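You operate a simulated robot arm through the tools that you are given. There is no shell and no other tool. Be economical: measure what you need, move in short steps, check, and stop when the job is done.

Carry out the task below with a simulated two-armed robot. There is one attempt and no reset: what you move stays moved.

TASK
Shut the service bench door. Switch the black bench switch on. Put the grey cup in the square steel pan. Put the orange push plug on the top of the round turning plate. Put the orange filter from the top of the gear bench in the deep teal bin. Put the purple bore plug on top of the teal can on the top of the teal bench. Put the blue card on the top of the gauge bench away on the top of the switch desk. Put the red bore block labelled "75" from the top of the gauge bench on the top of the round shelf and the red bore block labelled "27" on top of the green roll there. Take the yellow can on the top of the gauge bench and put it away on the top of the service panel shelf. Fetch the grey housing from the shelf under the plywood bench and stand it on the shelf of the gauge bench. Put one of the dark red caps from the top of the plywood bench on top of the brown box there. Any order will do. Set down upright: grey cup, orange filter, yellow can, grey housing.

It is judged by the outcome, as a careful person would: the job done as asked, and still so three seconds after it is handed in. It fails if anything else is knocked over, pushed out of place, dropped, spilled or broken. A push-on lid holds only when it is set on centred and level and pressed home; a screw cap is set on level and turned clockwise until tight.

THE ROBOT
Two 6-joint arms with fingered hands on one trunk, on a base that drives. Base frame: it is fixed to the floor where the robot stands at the start and does not move with it; the origin is under the middle of the robot, x ahead of it, y to its left, z up. Units: m, degrees, N and s.
The left shoulder is at the start at [0.07, 0.191, 0.953], the right one opposite. With the tool pointing down near the work surface each hand reaches from about 0.36 to 0.78 m from the robot's upright axis, wherever it stands, measured 20 degrees to its own side. Places, roughly: black bench switch [2.1, 8.4, 0.7]; blue card [-3, 3.75, 0.75]; brown box [-1.25, 0, 1]; dark red cap [-1.75, 0.25, 0.75]; deep teal bin (27x25 cm) [3.18, 8.48, 0.84]; green roll (9x9x10 cm) [-3.2, 3.8, 0.9]; grey cup (10x15x13 cm) [2.7, 7.7, 0.4]; grey housing [-1.25, 0.25, 0.25]; orange filter [4.5, 7, 0.75]; orange push plug (4x4x4 cm) [3.7, 8.5, 0.8]; purple bore plug (4x4x4 cm) [9.2, 7.5, 0.9]; red bore block [-3.25, 3.75, 0.75]; service bench door [0.9, 0.2, 0.4]; shelf of the gauge bench [-3.2, 4.2, 0.2]; square steel pan [4.7, 6.7, 0.8]; teal can [8.75, 7.5, 1]; top of the round shelf [-2.7, 1.9, 0.9]; top of the round turning plate [7.5, 9.3, 0.9]; top of the service panel shelf (117x22 cm) [1.48, 5.56, 0.82]; top of the switch desk [3.7, -6.9, 0.8]; yellow can [-3.25, 4, 0.75]. Payload 4.7 kg a hand.
The tool frame of a hand sits at the grasp point between the pads (the TCP): z along the fingers, y along the line on which they close. The tips reach 0.036 m beyond it. The gripper opens to 0.12 m. The gripper's body begins 0.042 m behind the TCP. The gripper is a hand of 5 fingers: y runs from the thumb to the fingers, the wrist lies at [-0.018, -0.113, -0.198] in the tool frame.
Orientation is that of the tool frame in the base frame, as a unit quaternion [w, x, y, z]. With the fingers straight down and the wrist toward the robot, the tool's x, y and z point along [0, 1, 0], [1, 0, 0] and [0, 0, -1] of the base frame.

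THE INTERFACE
- The arms move only by the tool apply_moves. It takes "left_increments", "right_increments" or both (then of equal length, played together; a hand with none holds still); each is a list of rows, each a list of 6 numbers: the shift along the base's x, y, z in m, then the turn, a rotation vector about the base's x, y, z in degrees. In form: [[tx, ty, tz, ax, ay, az], ...]. A call has 1 to 12 rows; each row is the pose to reach, as a shift and turn from the pose commanded when the call began. Rows are played at 5 a second. More than 0.05 m and 8.6 degrees between two rows, and nothing of the call is played. Where a pose cannot be reached the arm comes as near as it can. A force on the tool above 40 N (or 10 N above the force at the start of the call, whichever is more), or a blocked arm, ends the call early, and 0.2 s more pass. In this call time passes only in rows, and 0.2 s behind the last. The reply holds the time, the measured pose of the TCP, the force on the tool along the base axes, the opening and the grip force, in the units named above and with some noise, with the torque about the TCP (base axes, N m) and any sound that the robot's microphone picked up.
- Cameras (640 x 400 px; columns grow to the right, rows downward): "scene" is now at [0.1306, 0.0049, 1.16]; the picture's right is [0.18, -0.98, 0.00], its down [-0.77, -0.14, -0.63] and it looks along [0.62, 0.11, -0.78] (base axes); focal length 257 px, centre (320, 200). "left" rides on the left gripper at [-0.073, -0.091, -0.143] in its tool frame; the picture's right is [-0.80, -0.28, 0.53], its down [0.53, -0.73, 0.42] and it looks along [0.27, 0.62, 0.74] (tool axes); focal length 234 px, centre (320, 200). "right" rides on the right gripper at [0.073, -0.091, -0.143] in its tool frame; the picture's right is [-0.80, 0.28, -0.53], its down [-0.53, -0.73, 0.42] and it looks along [-0.27, 0.62, 0.74] (tool axes); focal length 234 px, centre (320, 200). There is no depth. A picture from a camera that has moved, and an enlarged one, comes with that camera's place and axes in the base frame and with its lens. The place of the scene camera against the robot may be out by one fixed shift of up to 0.012 m in any direction.
- capture(camera): a new picture of that camera. The clock stands still meanwhile.
- move_column(by): slides the trunk up (or, below 0, down) by that many m; the arms and the scene camera ride with it, the base frame stays. It gives what a move gives, with no picture.
- base_move(legs): drives the robot by 1 to 6 legs, each [ahead, left, turn to the left] in m, m and degrees, along the robot's own axes; the way and the turn of a leg run together, so that a leg with both is an arc; at most 1.5 m and 180 degrees a leg. The arms and the cameras ride along, it lands a little off, and it stops where it bumps. It gives what a move gives.
- curl_fingers(index, middle, ring, little, thumb_bend, thumb_turn, hand): sets how far each is bent, from 0 (flat) to 100 (curled in); at 30 the hand is open as for a grip, at 70 the pads meet at the TCP. One left out holds its place. A second passes; each finger stops where it meets its share of the squeeze, and holds until it gets a number again. It is the only way to open and close the hand. It gives what a move gives, with no picture; readings hold the bend of each and the force on index, middle, ring, little, thumb and palm. thumb_turn goes from beside the hand (0) to across from the fingers (100), as for a grip.
- pan_tilt(pan, tilt): turns the head with the scene camera to pan (to the left, within 86 degrees either way) and tilt (down, from -29 to 69), counted from straight ahead of the robot. It gives what a move gives.
- inspect(camera, box): a new picture of the part [left, top, right, bottom] of that camera's present view, enlarged. The clock stands still meanwhile.
- close_job(): hands the job in; it is judged then, once.

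Go step by step. Nothing tells you exact positions but the pictures and the camera data: compare them with the known pose of the tool, close in by small moves and look again before you grip or let go. The budget is 546 turns and 334 pictures, counting those below and the enlarged ones. Unless the task says otherwise, let go and move clear before handing in.

The tools are called after "Request:" as a command line: name --argument value ..., lists and objects as JSON in quotes. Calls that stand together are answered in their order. apply_moves: Moves the arms, as the interface text tells. Its arguments: {"type":"object","properties":{"left_increments":{"type":"array","items":{"type":"array","items":{"type":"number"}}},"right_increments":{"type":"array","items":{"type":"array","items":{"type":"number"}}}},"required":[]} The other tools are called the same way: move_column (by) slides the trunk up or down; curl_fingers (index, middle, ring, little, thumb_bend, thumb_turn, hand) moves the fingers one by one; base_move (legs) drives the base; pan_tilt (pan, tilt) turns the head that bears the scene camera; capture (camera) takes a picture; inspect (camera, box) takes an enlarged picture of a part of a camera's view; close_job () hands the job in.

At the start:

```text
time_s: 0.0
left_position: [0.6485, 0.2829, 0.7159]
left_orientation: [0.0, 0.707, 0.707, 0.0]
left_contact_force: [-1.1, 1.0, -0.5]
left_wrist_torque: [0.02, 0.0, 0.06]
left_opening: 0.1196
left_grasp_force: 0.1
left_shape: jaw
left_bend: [30.0, 30.0, 30.0, 30.0, 30.0, 98.0]
left_finger forces: [0.0, 0.0, 0.0, 0.0, 0.0, 0.0]
right_position: [0.6693, -0.2301, 0.7155]
right_orientation: [0.0, 0.707, 0.708, 0.0]
right_contact_force: [0.0, -0.5, -0.8]
right_wrist_torque: [-0.04, 0.02, -0.03]
right_opening: 0.1197
right_grasp_force: 0.0
right_shape: jaw
right_bend: [30.0, 30.0, 30.0, 30.0, 30.0, 98.0]
right_finger forces: [0.0, 0.1, 0.0, 0.1, 0.0, 0.0]
trunk travel left (down, up): [-0.43, 0.51]
robot x, y, heading: [0.0004, -0.0013, 0.2]
head pan, tilt: [10.3, 51.2]
```

scene: 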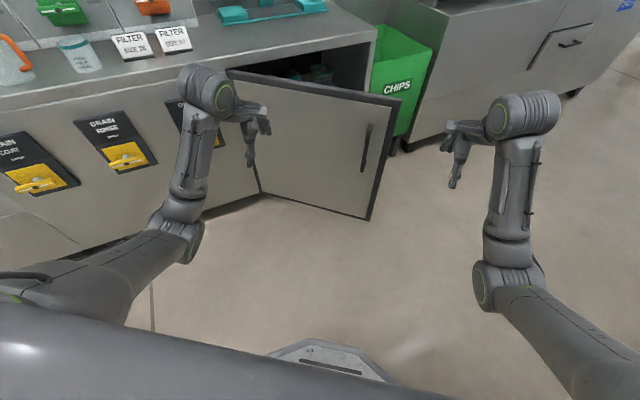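
right: 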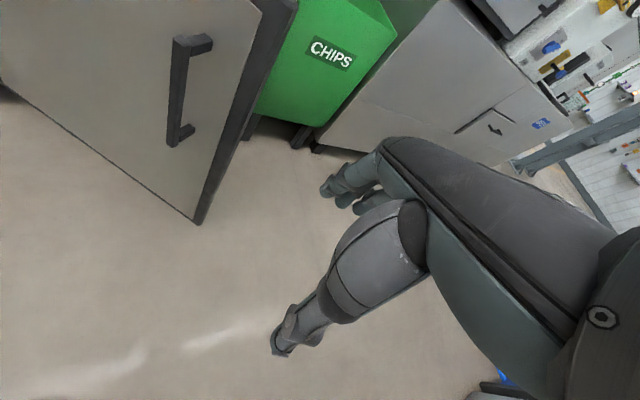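
left: 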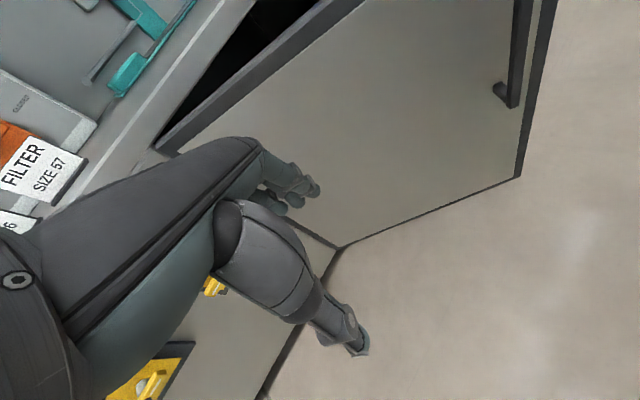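

The service door stands about 45° open, hinged on the left at about (0.97, 0.48), with its free edge near (0.89, -0.10). I'll bring the right hand in front of it below the door's top edge and look around at the same time.

Request:
apply_moves --right_increments '[[0, 0.03, -0.03, 0, 0, 0], [0, 0.06, -0.06, 0, 0, 0], [0, 0.09, -0.08, 0, 0, 0], [0, 0.12, -0.1, 0, 0, 0], [0, 0.15, -0.12, 0, 0, 0]]'

Request:
pan_tilt --pan 0 --tilt 30

Request:
capture --camera "scene"

```text
time_s: 1.4
left_position: [0.6494, 0.2814, 0.7163]
left_orientation: [0.0, 0.707, 0.707, 0.0]
left_contact_force: [0.3, -0.5, -0.3]
left_wrist_torque: [0.03, 0.02, 0.0]
left_opening: 0.1194
left_grasp_force: 0.1
left_shape: jaw
left_bend: [30.0, 30.0, 30.0, 30.0, 30.0, 98.0]
left_finger forces: [0.0, 0.0, 0.0, 0.1, 0.0, 0.1]
right_position: [0.6797, -0.1065, 0.6013]
right_orientation: [0.022, 0.714, 0.7, -0.008]
right_contact_force: [0.0, 0.4, -0.2]
right_wrist_torque: [0.02, 0.01, 0.0]
right_opening: 0.1197
right_grasp_force: 0.1
right_shape: jaw
right_bend: [30.0, 30.0, 30.0, 30.0, 30.0, 98.0]
right_finger forces: [0.1, 0.0, 0.0, 0.1, 0.0, 0.1]
trunk travel left (down, up): [-0.43, 0.51]
robot x, y, heading: [0.0022, -0.0011, -0.2]
head pan, tilt: [10.3, 51.2]
stopped in row 5 (right hand): the arm was blocked; the commanded pose is now the measured one
```

```text
time_s: 2.2
left_position: [0.6495, 0.2815, 0.7167]
left_orientation: [0.0, 0.707, 0.708, 0.001]
left_contact_force: [0.6, -0.5, 0.5]
left_wrist_torque: [-0.01, 0.0, -0.02]
left_opening: 0.1196
left_grasp_force: 0.1
left_shape: jaw
left_bend: [30.0, 30.0, 30.0, 30.0, 30.0, 98.0]
left_finger forces: [0.1, 0.0, 0.0, 0.1, 0.0, 0.1]
right_position: [0.6798, -0.1066, 0.5998]
right_orientation: [0.022, 0.714, 0.7, -0.007]
right_contact_force: [-0.1, -0.2, 0.4]
right_wrist_torque: [0.0, 0.01, -0.02]
right_opening: 0.1199
right_grasp_force: 0.1
right_shape: jaw
right_bend: [30.0, 30.0, 30.0, 30.0, 30.0, 98.0]
right_finger forces: [0.0, 0.1, 0.0, 0.0, 0.1, 0.1]
trunk travel left (down, up): [-0.43, 0.51]
robot x, y, heading: [-0.0018, 0.0006, -0.0]
head pan, tilt: [0.0, 30.0]
```

```text
330 pictures are left
camera scene: at [0.1464, -0.0087, 1.1911], right [0.0, -1.0, 0.0], down [-0.5, 0.0, -0.87], along [0.87, 0.0, -0.5], focal length 257 px, centre (320, 200)
```

scene: 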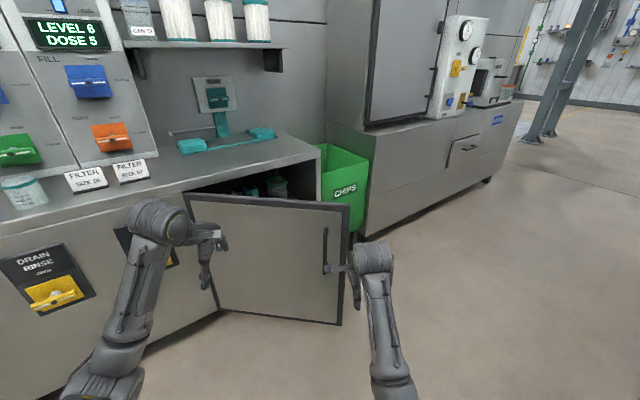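

The door's free edge is at y≈-0.11. I'll shift the base left and forward so the hand faces the door near the handle.

Request:
base_move --legs '[[0, 0.09, 0], [0.12, 0, 0]]'

Request:
capture --camera "scene"

```text
time_s: 4.2
left_position: [0.7728, 0.3678, 0.7175]
left_orientation: [-0.001, 0.709, 0.706, 0.0]
left_contact_force: [0.7, -0.2, -0.7]
left_wrist_torque: [0.0, 0.0, 0.02]
left_opening: 0.1196
left_grasp_force: 0.0
left_shape: jaw
left_bend: [30.0, 30.0, 30.0, 30.0, 30.0, 98.0]
left_finger forces: [0.0, 0.1, 0.1, 0.0, 0.1, 0.1]
right_position: [0.7991, -0.0221, 0.5988]
right_orientation: [0.023, 0.717, 0.697, -0.008]
right_contact_force: [-4.7, -29.9, -0.5]
right_wrist_torque: [0.9, -0.09, -2.25]
right_opening: 0.1195
right_grasp_force: 0.0
right_shape: jaw
right_bend: [30.0, 30.0, 30.0, 30.0, 30.0, 98.0]
right_finger forces: [0.2, 28.1, 0.0, 0.1, 0.0, 0.0]
trunk travel left (down, up): [-0.43, 0.51]
robot x, y, heading: [0.1181, 0.0887, -0.4]
head pan, tilt: [0.0, 30.0]
```

```text
329 pictures are left
camera scene: at [0.267, 0.0786, 1.1911], right [-0.01, -1.0, 0.0], down [-0.5, 0.0, -0.87], along [0.87, 0.0, -0.5], focal length 257 px, centre (320, 200)
```

scene: 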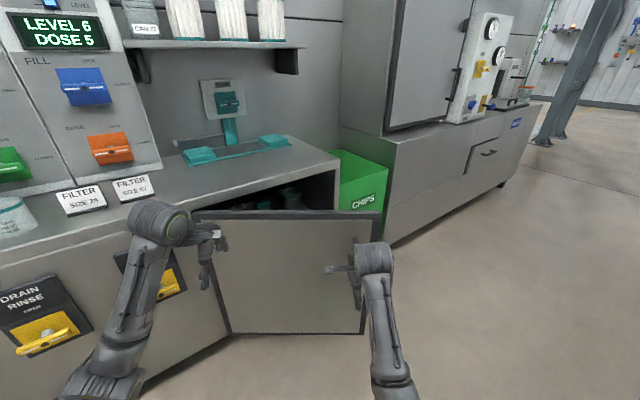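

The middle finger is pressing sideways on the handle. I'll back off, curl the fingers into a fist, and then push.

Request:
apply_moves --right_increments '[[0, -0.02, 0, 0, 0, 0], [-0.05, -0.02, 0, 0, 0, 0]]'

Request:
curl_fingers --hand "right" --index 90 --middle 90 --ring 90 --little 90

Request:
inspect --camera "scene" --box '[180, 180, 440, 345]'

```text
time_s: 5.0
left_position: [0.7713, 0.3694, 0.7172]
left_orientation: [-0.001, 0.708, 0.706, -0.001]
left_contact_force: [-0.5, -0.1, -0.2]
left_wrist_torque: [0.01, 0.03, 0.0]
left_opening: 0.1197
left_grasp_force: 0.0
left_shape: jaw
left_bend: [30.0, 30.0, 30.0, 30.0, 30.0, 98.0]
left_finger forces: [0.0, 0.1, 0.0, 0.0, 0.0, 0.0]
right_position: [0.7648, -0.0616, 0.6187]
right_orientation: [0.053, 0.719, 0.693, -0.009]
right_contact_force: [0.5, -1.3, 0.3]
right_wrist_torque: [0.03, 0.01, 0.02]
right_opening: 0.1201
right_grasp_force: 0.1
right_shape: jaw
right_bend: [30.0, 30.0, 30.0, 30.0, 30.0, 98.0]
right_finger forces: [0.0, 0.0, 0.0, 0.0, 0.0, 0.0]
trunk travel left (down, up): [-0.43, 0.51]
robot x, y, heading: [0.1204, 0.0895, -0.1]
head pan, tilt: [0.0, 30.0]
stopped in row 2 (right hand): the arm was blocked; the commanded pose is now the measured one
```

```text
time_s: 6.0
left_position: [0.7706, 0.3699, 0.7178]
left_orientation: [0.0, 0.709, 0.705, -0.001]
left_contact_force: [-0.6, 0.1, 0.0]
left_wrist_torque: [0.02, 0.01, 0.0]
left_opening: 0.1199
left_grasp_force: 0.0
left_shape: jaw
left_bend: [30.0, 30.0, 30.0, 30.0, 30.0, 98.0]
left_finger forces: [0.0, 0.0, 0.0, 0.1, 0.1, 0.0]
right_position: [0.7658, -0.0608, 0.6195]
right_orientation: [0.053, 0.72, 0.692, -0.01]
right_contact_force: [0.4, -0.1, 0.4]
right_wrist_torque: [-0.01, 0.0, 0.02]
right_opening: 0.0547
right_grasp_force: 0.1
right_shape: fingers
right_bend: [90.0, 90.0, 90.0, 90.0, 30.0, 98.0]
right_finger forces: [0.1, 0.0, 0.0, 0.1, 0.0, 0.1]
trunk travel left (down, up): [-0.43, 0.51]
robot x, y, heading: [0.1184, 0.0896, -0.2]
head pan, tilt: [0.0, 30.0]
```

```text
2.42 times, centred on (310, 262) of scene
camera zoom: at [0.2665, 0.0811, 1.1912], right [0.0, -1.0, 0.0], down [-0.5, 0.0, -0.87], along [0.87, 0.0, -0.5], focal length 622 px, centre (344, 48)
```

zoom: 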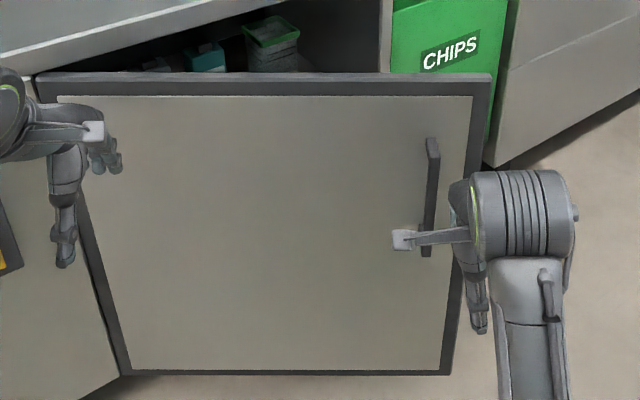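

The fist is lined up right of the handle. I'll drive forward to push the door.

Request:
base_move --legs '[[0.2, 0, 0]]'

Request:
capture --camera "scene"

```text
time_s: 7.2
left_position: [0.8597, 0.3674, 0.7154]
left_orientation: [-0.002, 0.71, 0.704, -0.003]
left_contact_force: [0.6, -0.5, -0.5]
left_wrist_torque: [0.01, 0.04, 0.0]
left_opening: 0.1201
left_grasp_force: 0.1
left_shape: jaw
left_bend: [30.0, 30.0, 30.0, 30.0, 30.0, 98.0]
left_finger forces: [0.0, 0.0, 0.0, 0.0, 0.1, 0.1]
right_position: [0.8554, -0.0619, 0.619]
right_orientation: [0.053, 0.719, 0.693, -0.01]
right_contact_force: [0.3, -0.4, -0.1]
right_wrist_torque: [-0.01, -0.01, 0.03]
right_opening: 0.0548
right_grasp_force: 0.2
right_shape: fingers
right_bend: [90.0, 90.0, 90.0, 90.0, 30.0, 98.0]
right_finger forces: [0.0, 0.0, 0.0, 0.0, 0.0, 0.0]
trunk travel left (down, up): [-0.43, 0.51]
robot x, y, heading: [0.21, 0.0868, -0.1]
head pan, tilt: [0.0, 30.0]
stopped in leg 1: the force on the tool passed its limit at 58 N (the readings are from after the stop); the commanded pose is now the measured one
```

```text
327 pictures are left
camera scene: at [0.3576, 0.0808, 1.1908], right [-0.01, -1.0, 0.0], down [-0.5, 0.0, -0.87], along [0.87, 0.0, -0.5], focal length 257 px, centre (320, 200)
```

scene: 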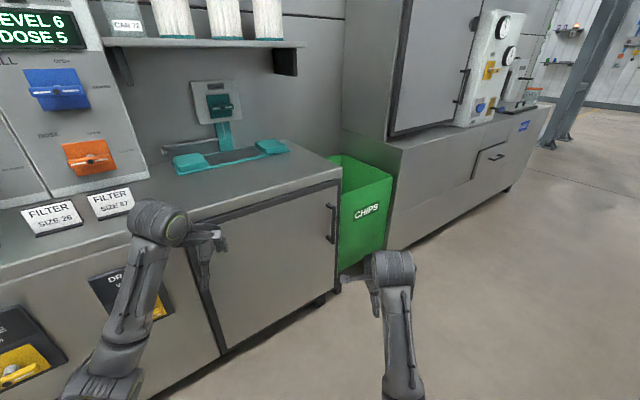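

The push swung the door; it looks closed. I'll check close up.

Request:
inspect --camera "scene" --box '[180, 150, 370, 370]'

Request:
base_move --legs '[[-0.25, 0, 0]]'

Request:
curl_fingers --hand "right" --index 30 --middle 30 --ring 30 --little 30

Request:
capture --camera "scene"

```text
1.82 times, centred on (275, 260) of scene
camera zoom: at [0.3576, 0.0808, 1.1908], right [-0.01, -1.0, 0.0], down [-0.5, 0.0, -0.87], along [0.87, 0.0, -0.5], focal length 467 px, centre (402, 91)
```

zoom: 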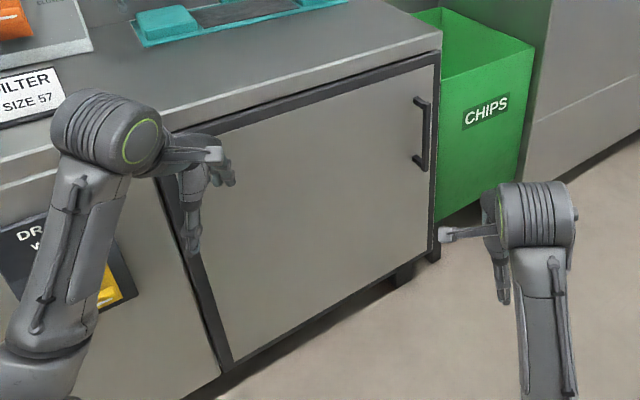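

```text
time_s: 9.0
left_position: [0.6066, 0.3688, 0.7178]
left_orientation: [-0.001, 0.711, 0.703, -0.002]
left_contact_force: [-0.1, -0.5, 0.0]
left_wrist_torque: [0.0, -0.01, -0.04]
left_opening: 0.1198
left_grasp_force: 0.1
left_shape: jaw
left_bend: [30.0, 30.0, 30.0, 30.0, 30.0, 98.0]
left_finger forces: [0.0, 0.0, 0.0, 0.0, 0.0, 0.1]
right_position: [0.6029, -0.0618, 0.6205]
right_orientation: [0.054, 0.721, 0.691, -0.01]
right_contact_force: [-0.9, -0.4, -0.7]
right_wrist_torque: [0.01, -0.01, 0.01]
right_opening: 0.0546
right_grasp_force: 0.3
right_shape: fingers
right_bend: [90.0, 90.0, 90.0, 90.0, 30.0, 98.0]
right_finger forces: [0.0, 0.0, 0.1, 0.1, 0.0, 0.0]
trunk travel left (down, up): [-0.43, 0.51]
robot x, y, heading: [-0.0436, 0.0909, -0.3]
head pan, tilt: [0.0, 30.0]
```

```text
time_s: 10.0
left_position: [0.6076, 0.3691, 0.7176]
left_orientation: [-0.001, 0.711, 0.703, -0.002]
left_contact_force: [0.4, 0.0, 0.0]
left_wrist_torque: [-0.01, 0.0, 0.0]
left_opening: 0.12
left_grasp_force: 0.1
left_shape: jaw
left_bend: [30.0, 30.0, 30.0, 30.0, 30.0, 98.0]
left_finger forces: [0.1, 0.1, 0.0, 0.1, 0.0, 0.1]
right_position: [0.602, -0.0617, 0.6199]
right_orientation: [0.054, 0.721, 0.691, -0.009]
right_contact_force: [-0.4, 0.8, 0.6]
right_wrist_torque: [0.0, -0.02, 0.01]
right_opening: 0.1223
right_grasp_force: 0.1
right_shape: fingers
right_bend: [30.0, 30.0, 30.0, 30.0, 30.0, 98.0]
right_finger forces: [0.0, 0.0, 0.0, 0.0, 0.0, 0.0]
trunk travel left (down, up): [-0.43, 0.51]
robot x, y, heading: [-0.0425, 0.0939, -0.4]
head pan, tilt: [0.0, 30.0]
```

```text
325 pictures are left
camera scene: at [0.1038, 0.082, 1.1912], right [-0.01, -1.0, 0.0], down [-0.5, 0.0, -0.87], along [0.87, -0.01, -0.5], focal length 257 px, centre (320, 200)
```

scene: 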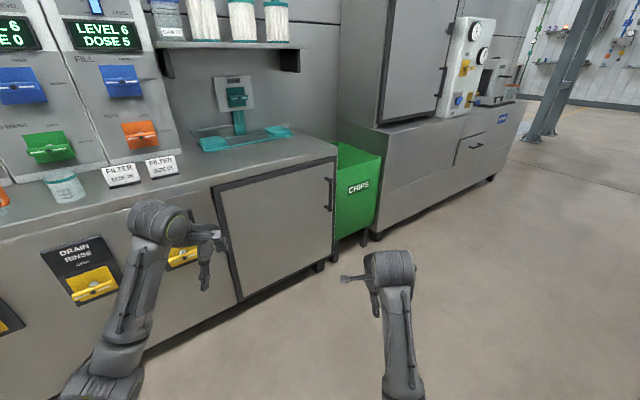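

The door is flush and shut. Next I'll reset the right arm and turn clockwise (the open side) to see the plywood bench behind me.

Request:
apply_moves --right_increments '[[0.0, -0.03, 0.04, 0, 0, 0], [0.0, -0.06, 0.08, 0, 0, 0], [0.0, -0.075, 0.1, 0, -3, -2], [-0.04, -0.09, 0.12, 0, -6, -2]]' --left_increments '[[-0.02, 0, 0, 0, 0, 0], [-0.04, 0, 0.01, 0, 0, 0], [-0.06, 0, 0.02, 0, 0, 0], [-0.08, 0, 0.02, 0, 0, 0]]'

Request:
pan_tilt --pan -80 --tilt 20

Request:
capture --camera "scene"

Request:
pan_tilt --pan 80 --tilt 20

Request:
capture --camera "scene"

```text
time_s: 11.0
left_position: [0.542, 0.4018, 0.7136]
left_orientation: [0.004, 0.712, 0.702, -0.001]
left_contact_force: [-0.4, 0.4, 0.1]
left_wrist_torque: [0.01, 0.0, -0.01]
left_opening: 0.1198
left_grasp_force: 0.1
left_shape: jaw
left_bend: [30.0, 30.0, 30.0, 30.0, 30.0, 98.0]
left_finger forces: [0.1, 0.0, 0.0, 0.0, 0.1, 0.1]
left hand out of reach, approached as far as the arm can: row 2, 3, 4
right_position: [0.5697, -0.1534, 0.731]
right_orientation: [0.091, 0.731, 0.676, 0.029]
right_contact_force: [0.0, 1.2, 0.3]
right_wrist_torque: [0.0, -0.01, -0.02]
right_opening: 0.1221
right_grasp_force: 0.0
right_shape: fingers
right_bend: [30.0, 30.0, 30.0, 30.0, 30.0, 98.0]
right_finger forces: [0.0, 0.0, 0.1, 0.1, 0.0, 0.0]
right hand out of reach, approached as far as the arm can: row 4
trunk travel left (down, up): [-0.43, 0.51]
robot x, y, heading: [-0.0455, 0.0898, -0.4]
head pan, tilt: [0.0, 30.0]
```

```text
time_s: 12.5
left_position: [0.5424, 0.4022, 0.7131]
left_orientation: [0.004, 0.713, 0.701, -0.002]
left_contact_force: [0.4, 0.4, -0.7]
left_wrist_torque: [0.01, 0.0, 0.02]
left_opening: 0.1196
left_grasp_force: 0.0
left_shape: jaw
left_bend: [30.0, 30.0, 30.0, 30.0, 30.0, 98.0]
left_finger forces: [0.1, 0.0, 0.0, 0.0, 0.0, 0.0]
right_position: [0.5705, -0.1531, 0.7284]
right_orientation: [0.09, 0.732, 0.675, 0.029]
right_contact_force: [-0.3, 0.2, 0.3]
right_wrist_torque: [0.0, 0.03, 0.0]
right_opening: 0.1222
right_grasp_force: 0.2
right_shape: fingers
right_bend: [30.0, 30.0, 30.0, 30.0, 30.0, 98.0]
right_finger forces: [0.1, 0.0, 0.0, 0.0, 0.0, 0.1]
trunk travel left (down, up): [-0.43, 0.51]
robot x, y, heading: [-0.0408, 0.0954, -0.5]
head pan, tilt: [-80.0, 20.0]
```

```text
324 pictures are left
camera scene: at [0.0288, -0.0092, 1.2072], right [-0.99, -0.17, 0.0], down [-0.06, 0.34, -0.94], along [0.16, -0.93, -0.34], focal length 257 px, centre (320, 200)
```

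scene: 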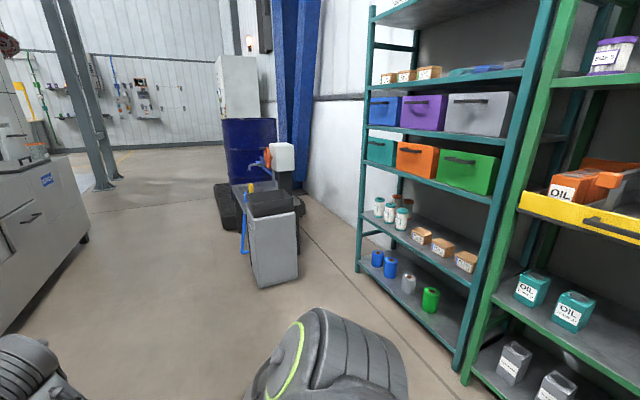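

```text
time_s: 15.0
left_position: [0.5429, 0.4011, 0.7133]
left_orientation: [0.004, 0.713, 0.701, -0.001]
left_contact_force: [-0.3, 0.8, 0.4]
left_wrist_torque: [0.06, 0.0, 0.0]
left_opening: 0.1197
left_grasp_force: 0.1
left_shape: jaw
left_bend: [30.0, 30.0, 30.0, 30.0, 30.0, 98.0]
left_finger forces: [0.1, 0.1, 0.1, 0.1, 0.0, 0.0]
right_position: [0.5699, -0.1525, 0.7292]
right_orientation: [0.09, 0.732, 0.675, 0.028]
right_contact_force: [-1.2, -0.9, 0.4]
right_wrist_torque: [0.0, 0.0, -0.04]
right_opening: 0.1222
right_grasp_force: 0.0
right_shape: fingers
right_bend: [30.0, 30.0, 30.0, 30.0, 30.0, 98.0]
right_finger forces: [0.0, 0.1, 0.0, 0.1, 0.0, 0.1]
trunk travel left (down, up): [-0.43, 0.51]
robot x, y, heading: [-0.0431, 0.0947, -0.6]
head pan, tilt: [80.0, 20.0]
```

```text
323 pictures are left
camera scene: at [0.0303, 0.1742, 1.2072], right [0.98, -0.18, 0.0], down [-0.06, -0.34, -0.94], along [0.17, 0.92, -0.34], focal length 257 px, centre (320, 200)
```

scene: 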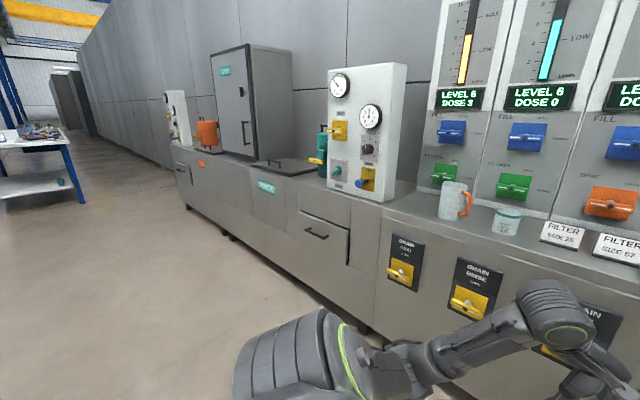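

The way is clear enough to turn. I'll turn about 180° and look at the plywood bench.

Request:
pan_tilt --pan 0 --tilt 30

Request:
base_move --legs '[[0, 0, 179]]'

Request:
capture --camera "scene"

```text
time_s: 16.5
left_position: [0.5422, 0.4014, 0.7127]
left_orientation: [0.003, 0.712, 0.702, -0.002]
left_contact_force: [0.2, 0.9, -0.5]
left_wrist_torque: [0.02, -0.03, 0.01]
left_opening: 0.1196
left_grasp_force: 0.1
left_shape: jaw
left_bend: [30.0, 30.0, 30.0, 30.0, 30.0, 98.0]
left_finger forces: [0.1, 0.1, 0.1, 0.1, 0.0, 0.0]
right_position: [0.5717, -0.1524, 0.7282]
right_orientation: [0.09, 0.732, 0.675, 0.027]
right_contact_force: [0.1, -0.3, -0.1]
right_wrist_torque: [-0.04, 0.02, -0.01]
right_opening: 0.1227
right_grasp_force: 0.3
right_shape: fingers
right_bend: [30.0, 30.0, 30.0, 30.0, 30.0, 98.0]
right_finger forces: [0.1, 0.0, 0.0, 0.0, 0.0, 0.1]
trunk travel left (down, up): [-0.43, 0.51]
robot x, y, heading: [-0.0454, 0.094, -0.5]
head pan, tilt: [0.0, 30.0]
```

```text
time_s: 24.6
left_position: [-0.6276, -0.2182, 0.7139]
left_orientation: [0.001, -0.702, 0.712, 0.003]
left_contact_force: [0.3, -0.6, 0.0]
left_wrist_torque: [0.01, 0.0, 0.0]
left_opening: 0.1197
left_grasp_force: 0.0
left_shape: jaw
left_bend: [30.0, 30.0, 30.0, 30.0, 30.0, 98.0]
left_finger forces: [0.0, 0.1, 0.1, 0.0, 0.0, 0.0]
right_position: [-0.6557, 0.336, 0.7306]
right_orientation: [-0.028, -0.674, 0.732, 0.09]
right_contact_force: [-0.6, 0.2, 0.1]
right_wrist_torque: [-0.02, 0.03, 0.01]
right_opening: 0.1224
right_grasp_force: 0.0
right_shape: fingers
right_bend: [30.0, 30.0, 30.0, 30.0, 30.0, 98.0]
right_finger forces: [0.1, 0.1, 0.0, 0.0, 0.0, 0.1]
trunk travel left (down, up): [-0.43, 0.51]
robot x, y, heading: [-0.0426, 0.0928, 179.6]
head pan, tilt: [0.0, 30.0]
```

```text
322 pictures are left
camera scene: at [-0.1777, 0.0842, 1.1912], right [0.01, 1.0, 0.0], down [0.5, 0.0, -0.87], along [-0.87, 0.01, -0.5], focal length 257 px, centre (320, 200)
```

scene: 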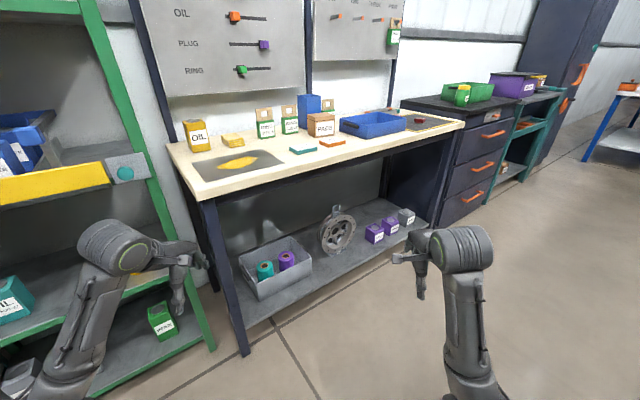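

The plywood bench is ahead. I'll zoom in on its top and shelf.

Request:
inspect --camera "scene" --box '[160, 80, 480, 220]'

Request:
inspect --camera "scene" --box '[220, 180, 440, 320]'

```text
2.00 times, centred on (320, 150) of scene
camera zoom: at [-0.1777, 0.0842, 1.1912], right [0.01, 1.0, 0.0], down [0.5, 0.0, -0.87], along [-0.87, 0.01, -0.5], focal length 513 px, centre (320, 300)
```

zoom: 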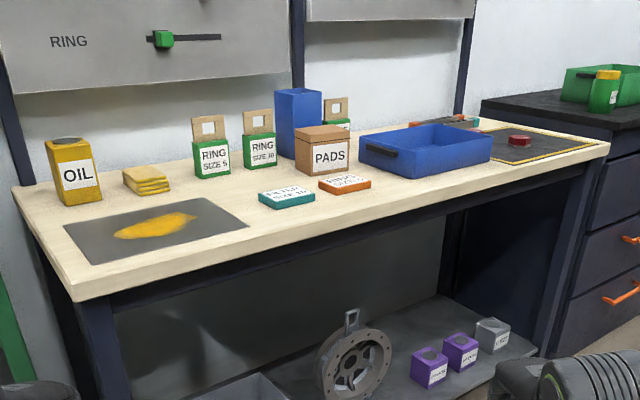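

```text
2.86 times, centred on (330, 250) of scene
camera zoom: at [-0.1777, 0.0842, 1.1912], right [0.01, 1.0, 0.0], down [0.5, 0.0, -0.87], along [-0.87, 0.01, -0.5], focal length 733 px, centre (291, 57)
```

zoom: 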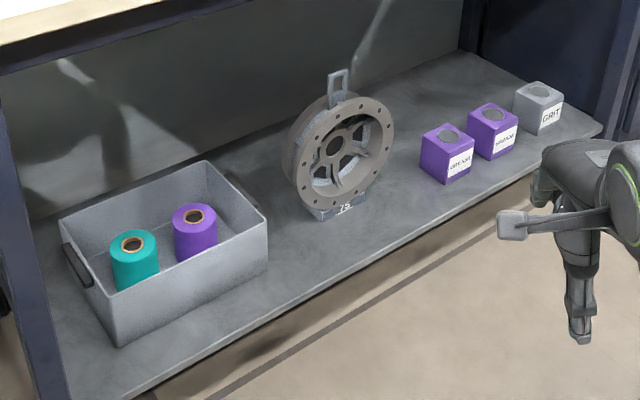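

Brown PADS box and dark red cap are on the bench; the housing with a top loop stands on the shelf. I'll raise the trunk so the hands clear the bench top, turn square to the bench, and slide right towards the cap.

Request:
move_column --by 0.35

Request:
base_move --legs '[[0, 0, 36.5], [0, -1.2, 0]]'

Request:
pan_tilt --pan 0 --tilt 45

Request:
capture --camera "scene"

```text
time_s: 28.1
left_position: [-0.6272, -0.2183, 1.0628]
left_orientation: [0.002, -0.701, 0.713, 0.004]
left_contact_force: [-0.3, 0.2, -0.8]
left_wrist_torque: [-0.01, -0.03, 0.0]
left_opening: 0.1199
left_grasp_force: 0.0
left_shape: jaw
left_bend: [30.0, 30.0, 30.0, 30.0, 30.0, 98.0]
left_finger forces: [0.1, 0.1, 0.0, 0.0, 0.0, 0.0]
right_position: [-0.6559, 0.337, 1.0781]
right_orientation: [-0.029, -0.675, 0.732, 0.09]
right_contact_force: [0.1, -0.4, 0.6]
right_wrist_torque: [0.02, -0.05, 0.0]
right_opening: 0.1222
right_grasp_force: 0.1
right_shape: fingers
right_bend: [30.0, 30.0, 30.0, 30.0, 30.0, 98.0]
right_finger forces: [0.0, 0.1, 0.0, 0.1, 0.0, 0.1]
trunk travel left (down, up): [-0.78, 0.16]
robot x, y, heading: [-0.0449, 0.0925, 179.3]
head pan, tilt: [0.0, 30.0]
```

```text
time_s: 35.8
left_position: [-1.0138, 0.4665, 1.0627]
left_orientation: [0.0, 0.884, -0.468, -0.004]
left_contact_force: [-0.4, -0.2, -0.1]
left_wrist_torque: [-0.02, 0.04, 0.02]
left_opening: 0.1197
left_grasp_force: 0.0
left_shape: jaw
left_bend: [30.0, 30.0, 30.0, 30.0, 30.0, 98.0]
left_finger forces: [0.0, 0.0, 0.1, 0.0, 0.0, 0.0]
right_position: [-1.3558, 0.9049, 1.079]
right_orientation: [0.055, 0.865, -0.493, -0.078]
right_contact_force: [-0.9, 0.4, -0.1]
right_wrist_torque: [-0.02, 0.02, -0.01]
right_opening: 0.1224
right_grasp_force: 0.1
right_shape: fingers
right_bend: [30.0, 30.0, 30.0, 30.0, 30.0, 98.0]
right_finger forces: [0.0, 0.0, 0.0, 0.1, 0.0, 0.1]
trunk travel left (down, up): [-0.78, 0.16]
robot x, y, heading: [-0.7145, 1.0577, -145.4]
head pan, tilt: [0.0, 30.0]
```

```text
time_s: 36.5
left_position: [-1.0132, 0.466, 1.0637]
left_orientation: [-0.001, 0.884, -0.468, -0.004]
left_contact_force: [1.1, 0.2, -0.2]
left_wrist_torque: [-0.01, 0.0, 0.02]
left_opening: 0.12
left_grasp_force: 0.1
left_shape: jaw
left_bend: [30.0, 30.0, 30.0, 30.0, 30.0, 98.0]
left_finger forces: [0.1, 0.0, 0.0, 0.0, 0.0, 0.0]
right_position: [-1.3555, 0.904, 1.0794]
right_orientation: [0.055, 0.864, -0.494, -0.078]
right_contact_force: [0.0, 0.0, 0.0]
right_wrist_torque: [0.01, 0.02, -0.02]
right_opening: 0.1225
right_grasp_force: 0.1
right_shape: fingers
right_bend: [30.0, 30.0, 30.0, 30.0, 30.0, 98.0]
right_finger forces: [0.1, 0.0, 0.0, 0.1, 0.0, 0.0]
trunk travel left (down, up): [-0.78, 0.16]
robot x, y, heading: [-0.7138, 1.0543, -145.4]
head pan, tilt: [0.0, 45.0]
```

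```text
319 pictures are left
camera scene: at [-0.8166, 0.9732, 1.5186], right [-0.57, 0.82, 0.0], down [0.58, 0.4, -0.71], along [-0.58, -0.4, -0.71], focal length 257 px, centre (320, 200)
```

scene: 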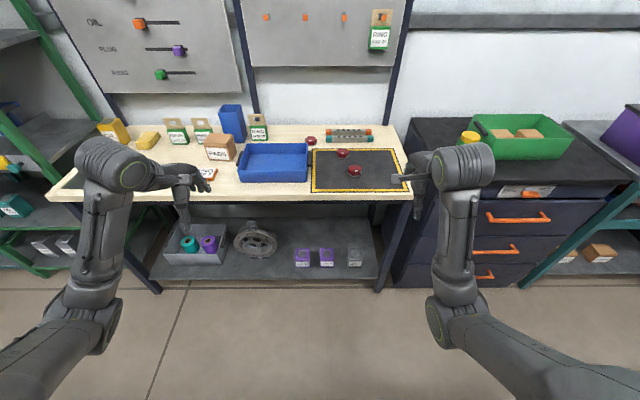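

I'm square to the bench now, with three dark red caps visible. I'll zoom on them and then advance.

Request:
inspect --camera "scene" --box '[180, 90, 420, 210]'

Request:
base_move --legs '[[0.34, 0.05, 0]]'

Request:
capture --camera "scene"

Request:
capture --camera "right"

```text
2.67 times, centred on (300, 150) of scene
camera zoom: at [-0.8166, 0.9732, 1.5186], right [-0.57, 0.82, 0.0], down [0.58, 0.4, -0.71], along [-0.58, -0.4, -0.71], focal length 684 px, centre (373, 333)
```

zoom: 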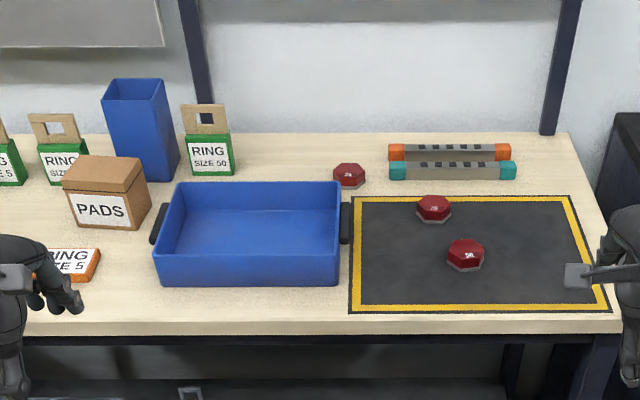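

```text
time_s: 38.8
left_position: [-1.2651, 0.2381, 1.062]
left_orientation: [0.0, 0.883, -0.469, -0.004]
left_contact_force: [-0.2, -0.7, 0.4]
left_wrist_torque: [0.0, -0.01, 0.01]
left_opening: 0.1199
left_grasp_force: 0.1
left_shape: jaw
left_bend: [30.0, 30.0, 30.0, 30.0, 30.0, 98.0]
left_finger forces: [0.1, 0.0, 0.0, 0.0, 0.0, 0.0]
right_position: [-1.605, 0.6785, 1.0787]
right_orientation: [0.054, 0.863, -0.496, -0.077]
right_contact_force: [0.3, -0.5, 0.0]
right_wrist_torque: [0.0, -0.02, -0.01]
right_opening: 0.1224
right_grasp_force: 0.1
right_shape: fingers
right_bend: [30.0, 30.0, 30.0, 30.0, 30.0, 98.0]
right_finger forces: [0.0, 0.1, 0.0, 0.0, 0.0, 0.1]
trunk travel left (down, up): [-0.78, 0.16]
robot x, y, heading: [-0.9612, 0.8223, -145.6]
head pan, tilt: [0.0, 45.0]
```

```text
317 pictures are left
camera scene: at [-1.0654, 0.7435, 1.5186], right [-0.56, 0.83, 0.0], down [0.58, 0.4, -0.71], along [-0.58, -0.4, -0.71], focal length 257 px, centre (320, 200)
```

scene: 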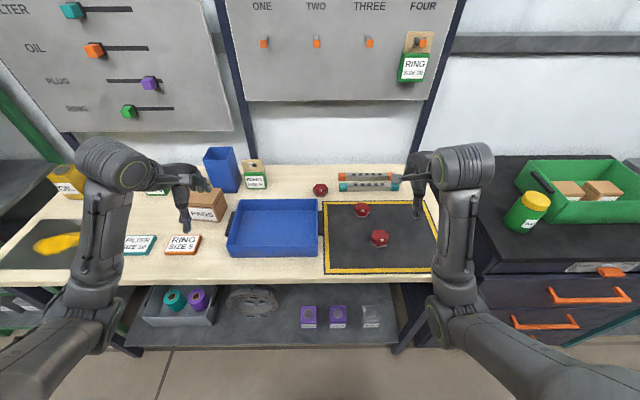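

```text
316 pictures are left
camera right: at [-1.4648, 0.662, 1.1991], right [-0.54, 0.56, 0.63], down [0.28, 0.82, -0.5], along [-0.8, -0.09, -0.6], focal length 234 px, centre (320, 200)
```

right: 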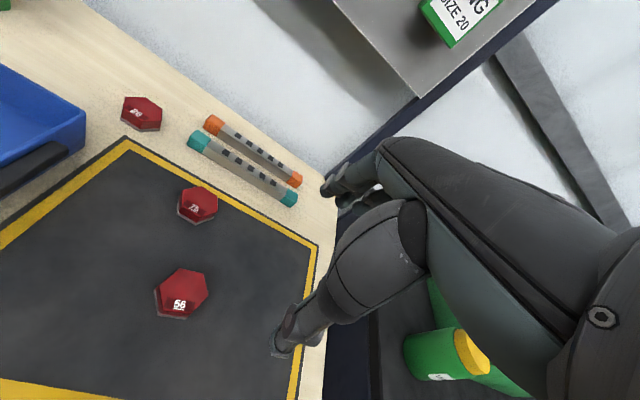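

Cap "56" triangulates to about (-1.574, 0.630, 0.85). I'll straighten the right hand over it and lift the left hand out of the way.

Request:
apply_moves --right_increments '[[0.01, -0.016, 0, 0.5, -5, 2], [0.02, -0.032, -0.02, 1.35, -10.7, 4.2], [0.031, -0.048, -0.06, 1.35, -10.7, 4.2]]' --left_increments '[[0, 0, 0.04, 0, 0, 0], [0, 0, 0.08, 0, 0, 0], [0, 0, 0.12, 0, 0, 0]]'

Request:
capture --camera "right"

```text
time_s: 39.6
left_position: [-1.241, 0.2025, 1.1691]
left_orientation: [0.001, 0.881, -0.474, -0.013]
left_contact_force: [-0.2, 0.5, 0.0]
left_wrist_torque: [0.01, 0.05, 0.01]
left_opening: 0.1196
left_grasp_force: 0.1
left_shape: jaw
left_bend: [30.0, 30.0, 30.0, 30.0, 30.0, 98.0]
left_finger forces: [0.0, 0.0, 0.0, 0.0, 0.0, 0.0]
left hand out of reach, approached as far as the arm can: row 1, 2, 3
right_position: [-1.5742, 0.628, 1.0204]
right_orientation: [0.001, 0.885, -0.466, -0.002]
right_contact_force: [0.7, -0.1, 0.8]
right_wrist_torque: [0.01, 0.04, 0.0]
right_opening: 0.1223
right_grasp_force: 0.1
right_shape: fingers
right_bend: [30.0, 30.0, 30.0, 30.0, 30.0, 98.0]
right_finger forces: [0.1, 0.0, 0.0, 0.0, 0.0, 0.0]
right hand out of reach, approached as far as the arm can: row 1, 2
trunk travel left (down, up): [-0.78, 0.16]
robot x, y, heading: [-0.9599, 0.8272, -145.5]
head pan, tilt: [0.0, 45.0]
```

```text
315 pictures are left
camera right: at [-1.4563, 0.6196, 1.1633], right [-0.68, 0.5, 0.53], down [0.3, 0.85, -0.43], along [-0.66, -0.13, -0.74], focal length 234 px, centre (320, 200)
```

right: 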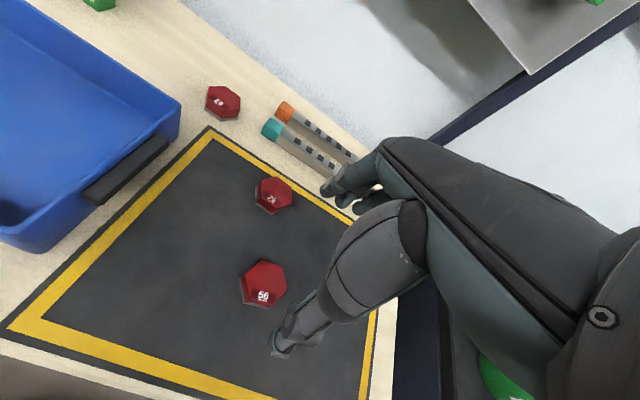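

The cap sits right under the tool at (-1.575, 0.634). I'll descend.

Request:
apply_moves --right_increments '[[0, 0.004, -0.04, 0, 0, 0], [0, 0.004, -0.08, 0, 0, 0], [0, 0.004, -0.11, 0, 0, 0]]'

Request:
capture --camera "right"

Request:
inspect --camera "scene" --box '[320, 140, 480, 280]'

```text
time_s: 40.4
left_position: [-1.2455, 0.2033, 1.1697]
left_orientation: [0.0, 0.881, -0.473, -0.012]
left_contact_force: [-0.4, 0.5, -0.2]
left_wrist_torque: [-0.02, -0.04, 0.0]
left_opening: 0.1197
left_grasp_force: 0.1
left_shape: jaw
left_bend: [30.0, 30.0, 30.0, 30.0, 30.0, 98.0]
left_finger forces: [0.1, 0.1, 0.0, 0.0, 0.0, 0.0]
right_position: [-1.5744, 0.6353, 0.9106]
right_orientation: [0.001, 0.884, -0.467, -0.001]
right_contact_force: [-0.6, 0.1, -0.2]
right_wrist_torque: [-0.03, -0.06, 0.04]
right_opening: 0.1223
right_grasp_force: 0.0
right_shape: fingers
right_bend: [30.0, 30.0, 30.0, 30.0, 30.0, 98.0]
right_finger forces: [0.0, 0.0, 0.0, 0.1, 0.1, 0.1]
trunk travel left (down, up): [-0.78, 0.16]
robot x, y, heading: [-0.9627, 0.8264, -145.8]
head pan, tilt: [0.0, 45.0]
```

```text
314 pictures are left
camera right: at [-1.4584, 0.6258, 1.0535], right [-0.68, 0.5, 0.53], down [0.3, 0.85, -0.42], along [-0.66, -0.13, -0.74], focal length 234 px, centre (320, 200)
```

right: 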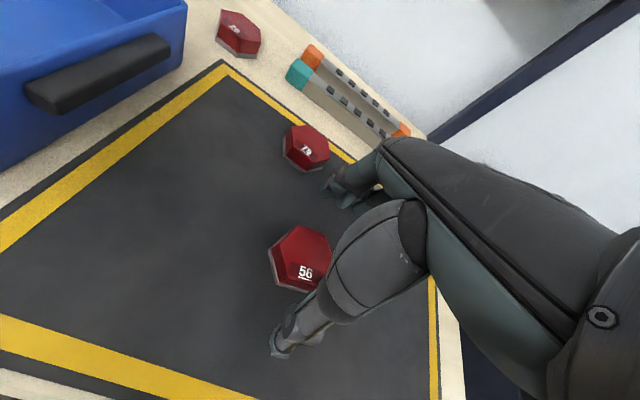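

```text
2.86 times, centred on (400, 210) of scene
camera zoom: at [-1.0662, 0.7432, 1.5185], right [-0.56, 0.83, 0.0], down [0.58, 0.4, -0.71], along [-0.58, -0.4, -0.71], focal length 733 px, centre (91, 171)
```

zoom: 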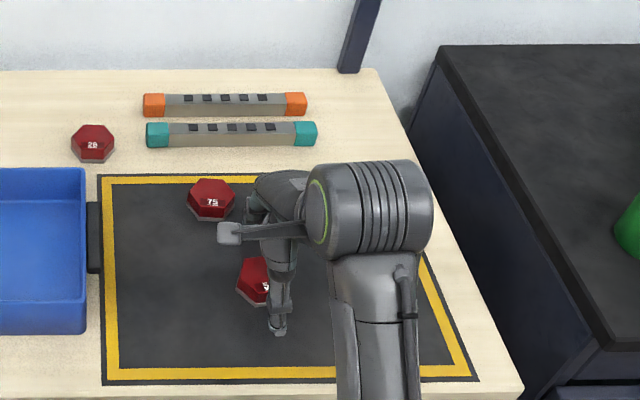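

Alignment is good. I'll half-close so the fingers clear the neighbouring cap, and then go down.

Request:
curl_fingers --hand "right" --index 45 --middle 45 --ring 45 --little 45 --thumb_bend 45

Request:
apply_moves --right_increments '[[0, 0, -0.02, 0, 0, 0], [0, 0, -0.033, 0, 0, 0]]'

Request:
capture --camera "right"

```text
time_s: 41.4
left_position: [-1.2446, 0.2039, 1.1687]
left_orientation: [0.0, 0.881, -0.473, -0.012]
left_contact_force: [0.0, 0.5, 0.6]
left_wrist_torque: [0.02, 0.03, 0.01]
left_opening: 0.1199
left_grasp_force: 0.1
left_shape: jaw
left_bend: [30.0, 30.0, 30.0, 30.0, 30.0, 98.0]
left_finger forces: [0.0, 0.0, 0.0, 0.1, 0.0, 0.0]
right_position: [-1.5749, 0.6343, 0.9101]
right_orientation: [0.0, 0.885, -0.466, -0.002]
right_contact_force: [0.0, 0.7, -0.3]
right_wrist_torque: [-0.01, 0.05, 0.0]
right_opening: 0.0786
right_grasp_force: 0.1
right_shape: fingers
right_bend: [45.0, 45.0, 45.0, 45.0, 45.0, 98.0]
right_finger forces: [0.1, 0.0, 0.0, 0.0, 0.1, 0.1]
trunk travel left (down, up): [-0.78, 0.16]
robot x, y, heading: [-0.9614, 0.8287, -145.6]
head pan, tilt: [0.0, 45.0]
```

```text
time_s: 41.9
left_position: [-1.2433, 0.2045, 1.1695]
left_orientation: [0.001, 0.881, -0.474, -0.012]
left_contact_force: [-0.6, 0.5, -1.0]
left_wrist_torque: [-0.01, 0.03, 0.02]
left_opening: 0.1198
left_grasp_force: 0.0
left_shape: jaw
left_bend: [30.0, 30.0, 30.0, 30.0, 30.0, 98.0]
left_finger forces: [0.0, 0.1, 0.1, 0.0, 0.1, 0.0]
right_position: [-1.5777, 0.6314, 0.8984]
right_orientation: [0.013, 0.885, -0.466, -0.007]
right_contact_force: [2.2, 1.3, 13.1]
right_wrist_torque: [0.06, 0.04, -0.04]
right_opening: 0.0807
right_grasp_force: 6.7
right_shape: fingers
right_bend: [45.0, 46.0, 45.0, 45.0, 44.0, 98.0]
right_finger forces: [0.0, 8.6, 0.0, 0.0, 4.6, 0.1]
trunk travel left (down, up): [-0.78, 0.16]
robot x, y, heading: [-0.9607, 0.8261, -145.7]
head pan, tilt: [0.0, 45.0]
stopped in row 2 (right hand): the force on the tool passed its limit at 51 N (the readings are from after the stop); the commanded pose is now the measured one
```

```text
312 pictures are left
camera right: at [-1.4576, 0.6244, 1.0401], right [-0.67, 0.51, 0.53], down [0.29, 0.85, -0.45], along [-0.68, -0.14, -0.72], focal length 234 px, centre (320, 200)
```

right: 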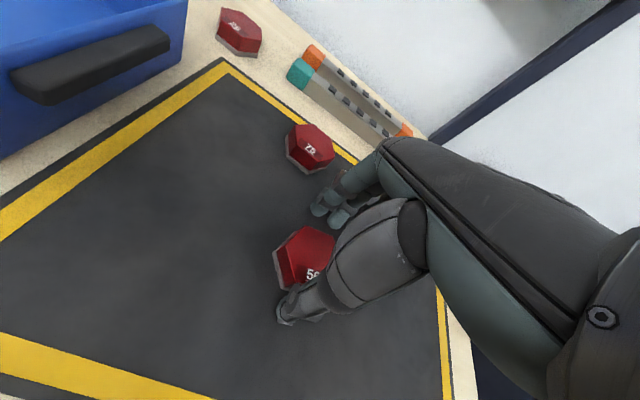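

The fingertips touched the cap's rim (it is about 6 cm wide). I'll go up, open a little wider, and retry.

Request:
apply_moves --right_increments '[[0, 0, 0.02, 0, 0, 0], [0.002, 0.003, 0.03, -0.5, 1, 0]]'

Request:
curl_fingers --hand "right" --index 32 --middle 32 --ring 32 --little 32 --thumb_bend 32

Request:
capture --camera "right"

```text
time_s: 42.5
left_position: [-1.2449, 0.2042, 1.1688]
left_orientation: [0.0, 0.881, -0.474, -0.012]
left_contact_force: [-0.4, 0.4, -0.1]
left_wrist_torque: [0.0, 0.0, -0.02]
left_opening: 0.1199
left_grasp_force: 0.0
left_shape: jaw
left_bend: [30.0, 30.0, 30.0, 30.0, 30.0, 98.0]
left_finger forces: [0.0, 0.0, 0.0, 0.0, 0.0, 0.0]
right_position: [-1.5758, 0.6347, 0.9258]
right_orientation: [0.017, 0.884, -0.467, -0.012]
right_contact_force: [0.0, 0.6, 0.3]
right_wrist_torque: [-0.01, -0.01, 0.03]
right_opening: 0.0786
right_grasp_force: 0.1
right_shape: fingers
right_bend: [45.0, 45.0, 45.0, 45.0, 45.0, 98.0]
right_finger forces: [0.0, 0.0, 0.1, 0.0, 0.0, 0.0]
trunk travel left (down, up): [-0.78, 0.16]
robot x, y, heading: [-0.9625, 0.827, -145.6]
head pan, tilt: [0.0, 45.0]
```

```text
time_s: 43.5
left_position: [-1.2448, 0.2039, 1.1696]
left_orientation: [0.0, 0.88, -0.474, -0.012]
left_contact_force: [-0.2, -0.8, -0.4]
left_wrist_torque: [-0.03, 0.01, 0.03]
left_opening: 0.1197
left_grasp_force: 0.0
left_shape: jaw
left_bend: [30.0, 30.0, 30.0, 30.0, 30.0, 98.0]
left_finger forces: [0.0, 0.0, 0.0, 0.1, 0.1, 0.0]
right_position: [-1.5753, 0.6359, 0.9272]
right_orientation: [0.018, 0.884, -0.467, -0.011]
right_contact_force: [0.2, 0.3, -0.1]
right_wrist_torque: [-0.01, 0.04, 0.04]
right_opening: 0.116
right_grasp_force: 0.1
right_shape: fingers
right_bend: [32.0, 32.0, 32.0, 32.0, 32.0, 98.0]
right_finger forces: [0.0, 0.0, 0.1, 0.1, 0.0, 0.0]
trunk travel left (down, up): [-0.78, 0.16]
robot x, y, heading: [-0.9627, 0.8268, -145.6]
head pan, tilt: [0.0, 45.0]
```

```text
311 pictures are left
camera right: at [-1.4539, 0.629, 1.0663], right [-0.67, 0.52, 0.54], down [0.29, 0.84, -0.45], along [-0.69, -0.15, -0.71], focal length 234 px, centre (320, 200)
```

right: 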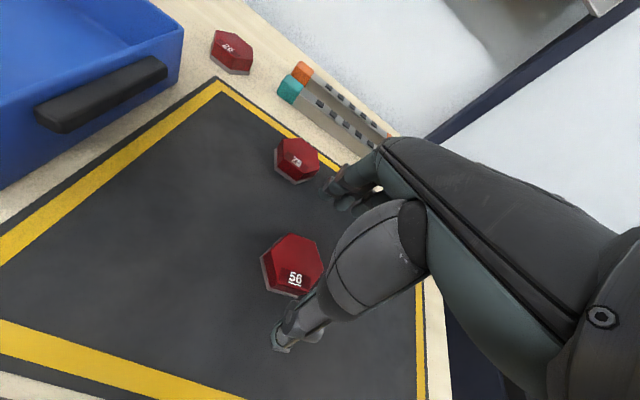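

Cap 75 is 13 cm away along the closing line, so there's clearance. I'll level the hand and descend.

Request:
apply_moves --right_increments '[[0, 0, -0.02, 1.2, -2.1, 0], [-0.001, 0, -0.035, 1.2, -2.1, 0], [-0.001, 0, -0.049, 1.2, -2.1, 0]]'

Request:
capture --camera "right"

```text
time_s: 44.2
left_position: [-1.2427, 0.2037, 1.1702]
left_orientation: [0.002, 0.881, -0.474, -0.013]
left_contact_force: [-0.8, 0.5, -0.1]
left_wrist_torque: [0.01, -0.01, -0.03]
left_opening: 0.1198
left_grasp_force: 0.1
left_shape: jaw
left_bend: [30.0, 30.0, 30.0, 30.0, 30.0, 98.0]
left_finger forces: [0.0, 0.0, 0.0, 0.0, 0.0, 0.0]
right_position: [-1.5808, 0.6311, 0.8944]
right_orientation: [0.014, 0.885, -0.466, -0.006]
right_contact_force: [4.6, 3.5, 23.5]
right_wrist_torque: [-0.23, 0.7, -0.06]
right_opening: 0.12
right_grasp_force: 11.0
right_shape: fingers
right_bend: [32.0, 32.0, 32.0, 32.0, 30.0, 98.0]
right_finger forces: [0.1, 18.5, 0.1, 0.0, 4.5, 0.1]
trunk travel left (down, up): [-0.78, 0.16]
robot x, y, heading: [-0.9609, 0.8255, -145.8]
head pan, tilt: [0.0, 45.0]
stopped in row 3 (right hand): the force on the tool passed its limit at 52 N (the readings are from after the stop); the commanded pose is now the measured one
```

```text
310 pictures are left
camera right: at [-1.4595, 0.6241, 1.0354], right [-0.67, 0.51, 0.53], down [0.29, 0.84, -0.45], along [-0.68, -0.15, -0.72], focal length 234 px, centre (320, 200)
```

right: 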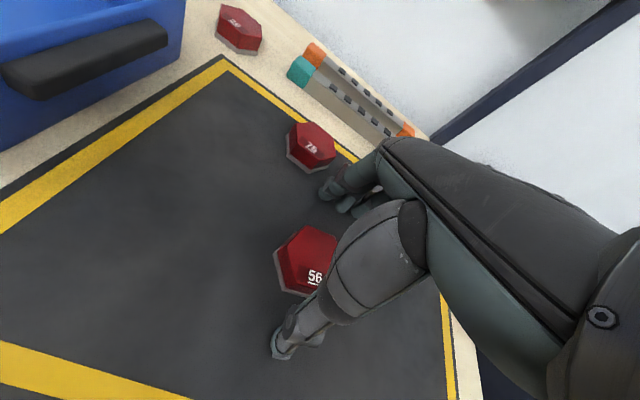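

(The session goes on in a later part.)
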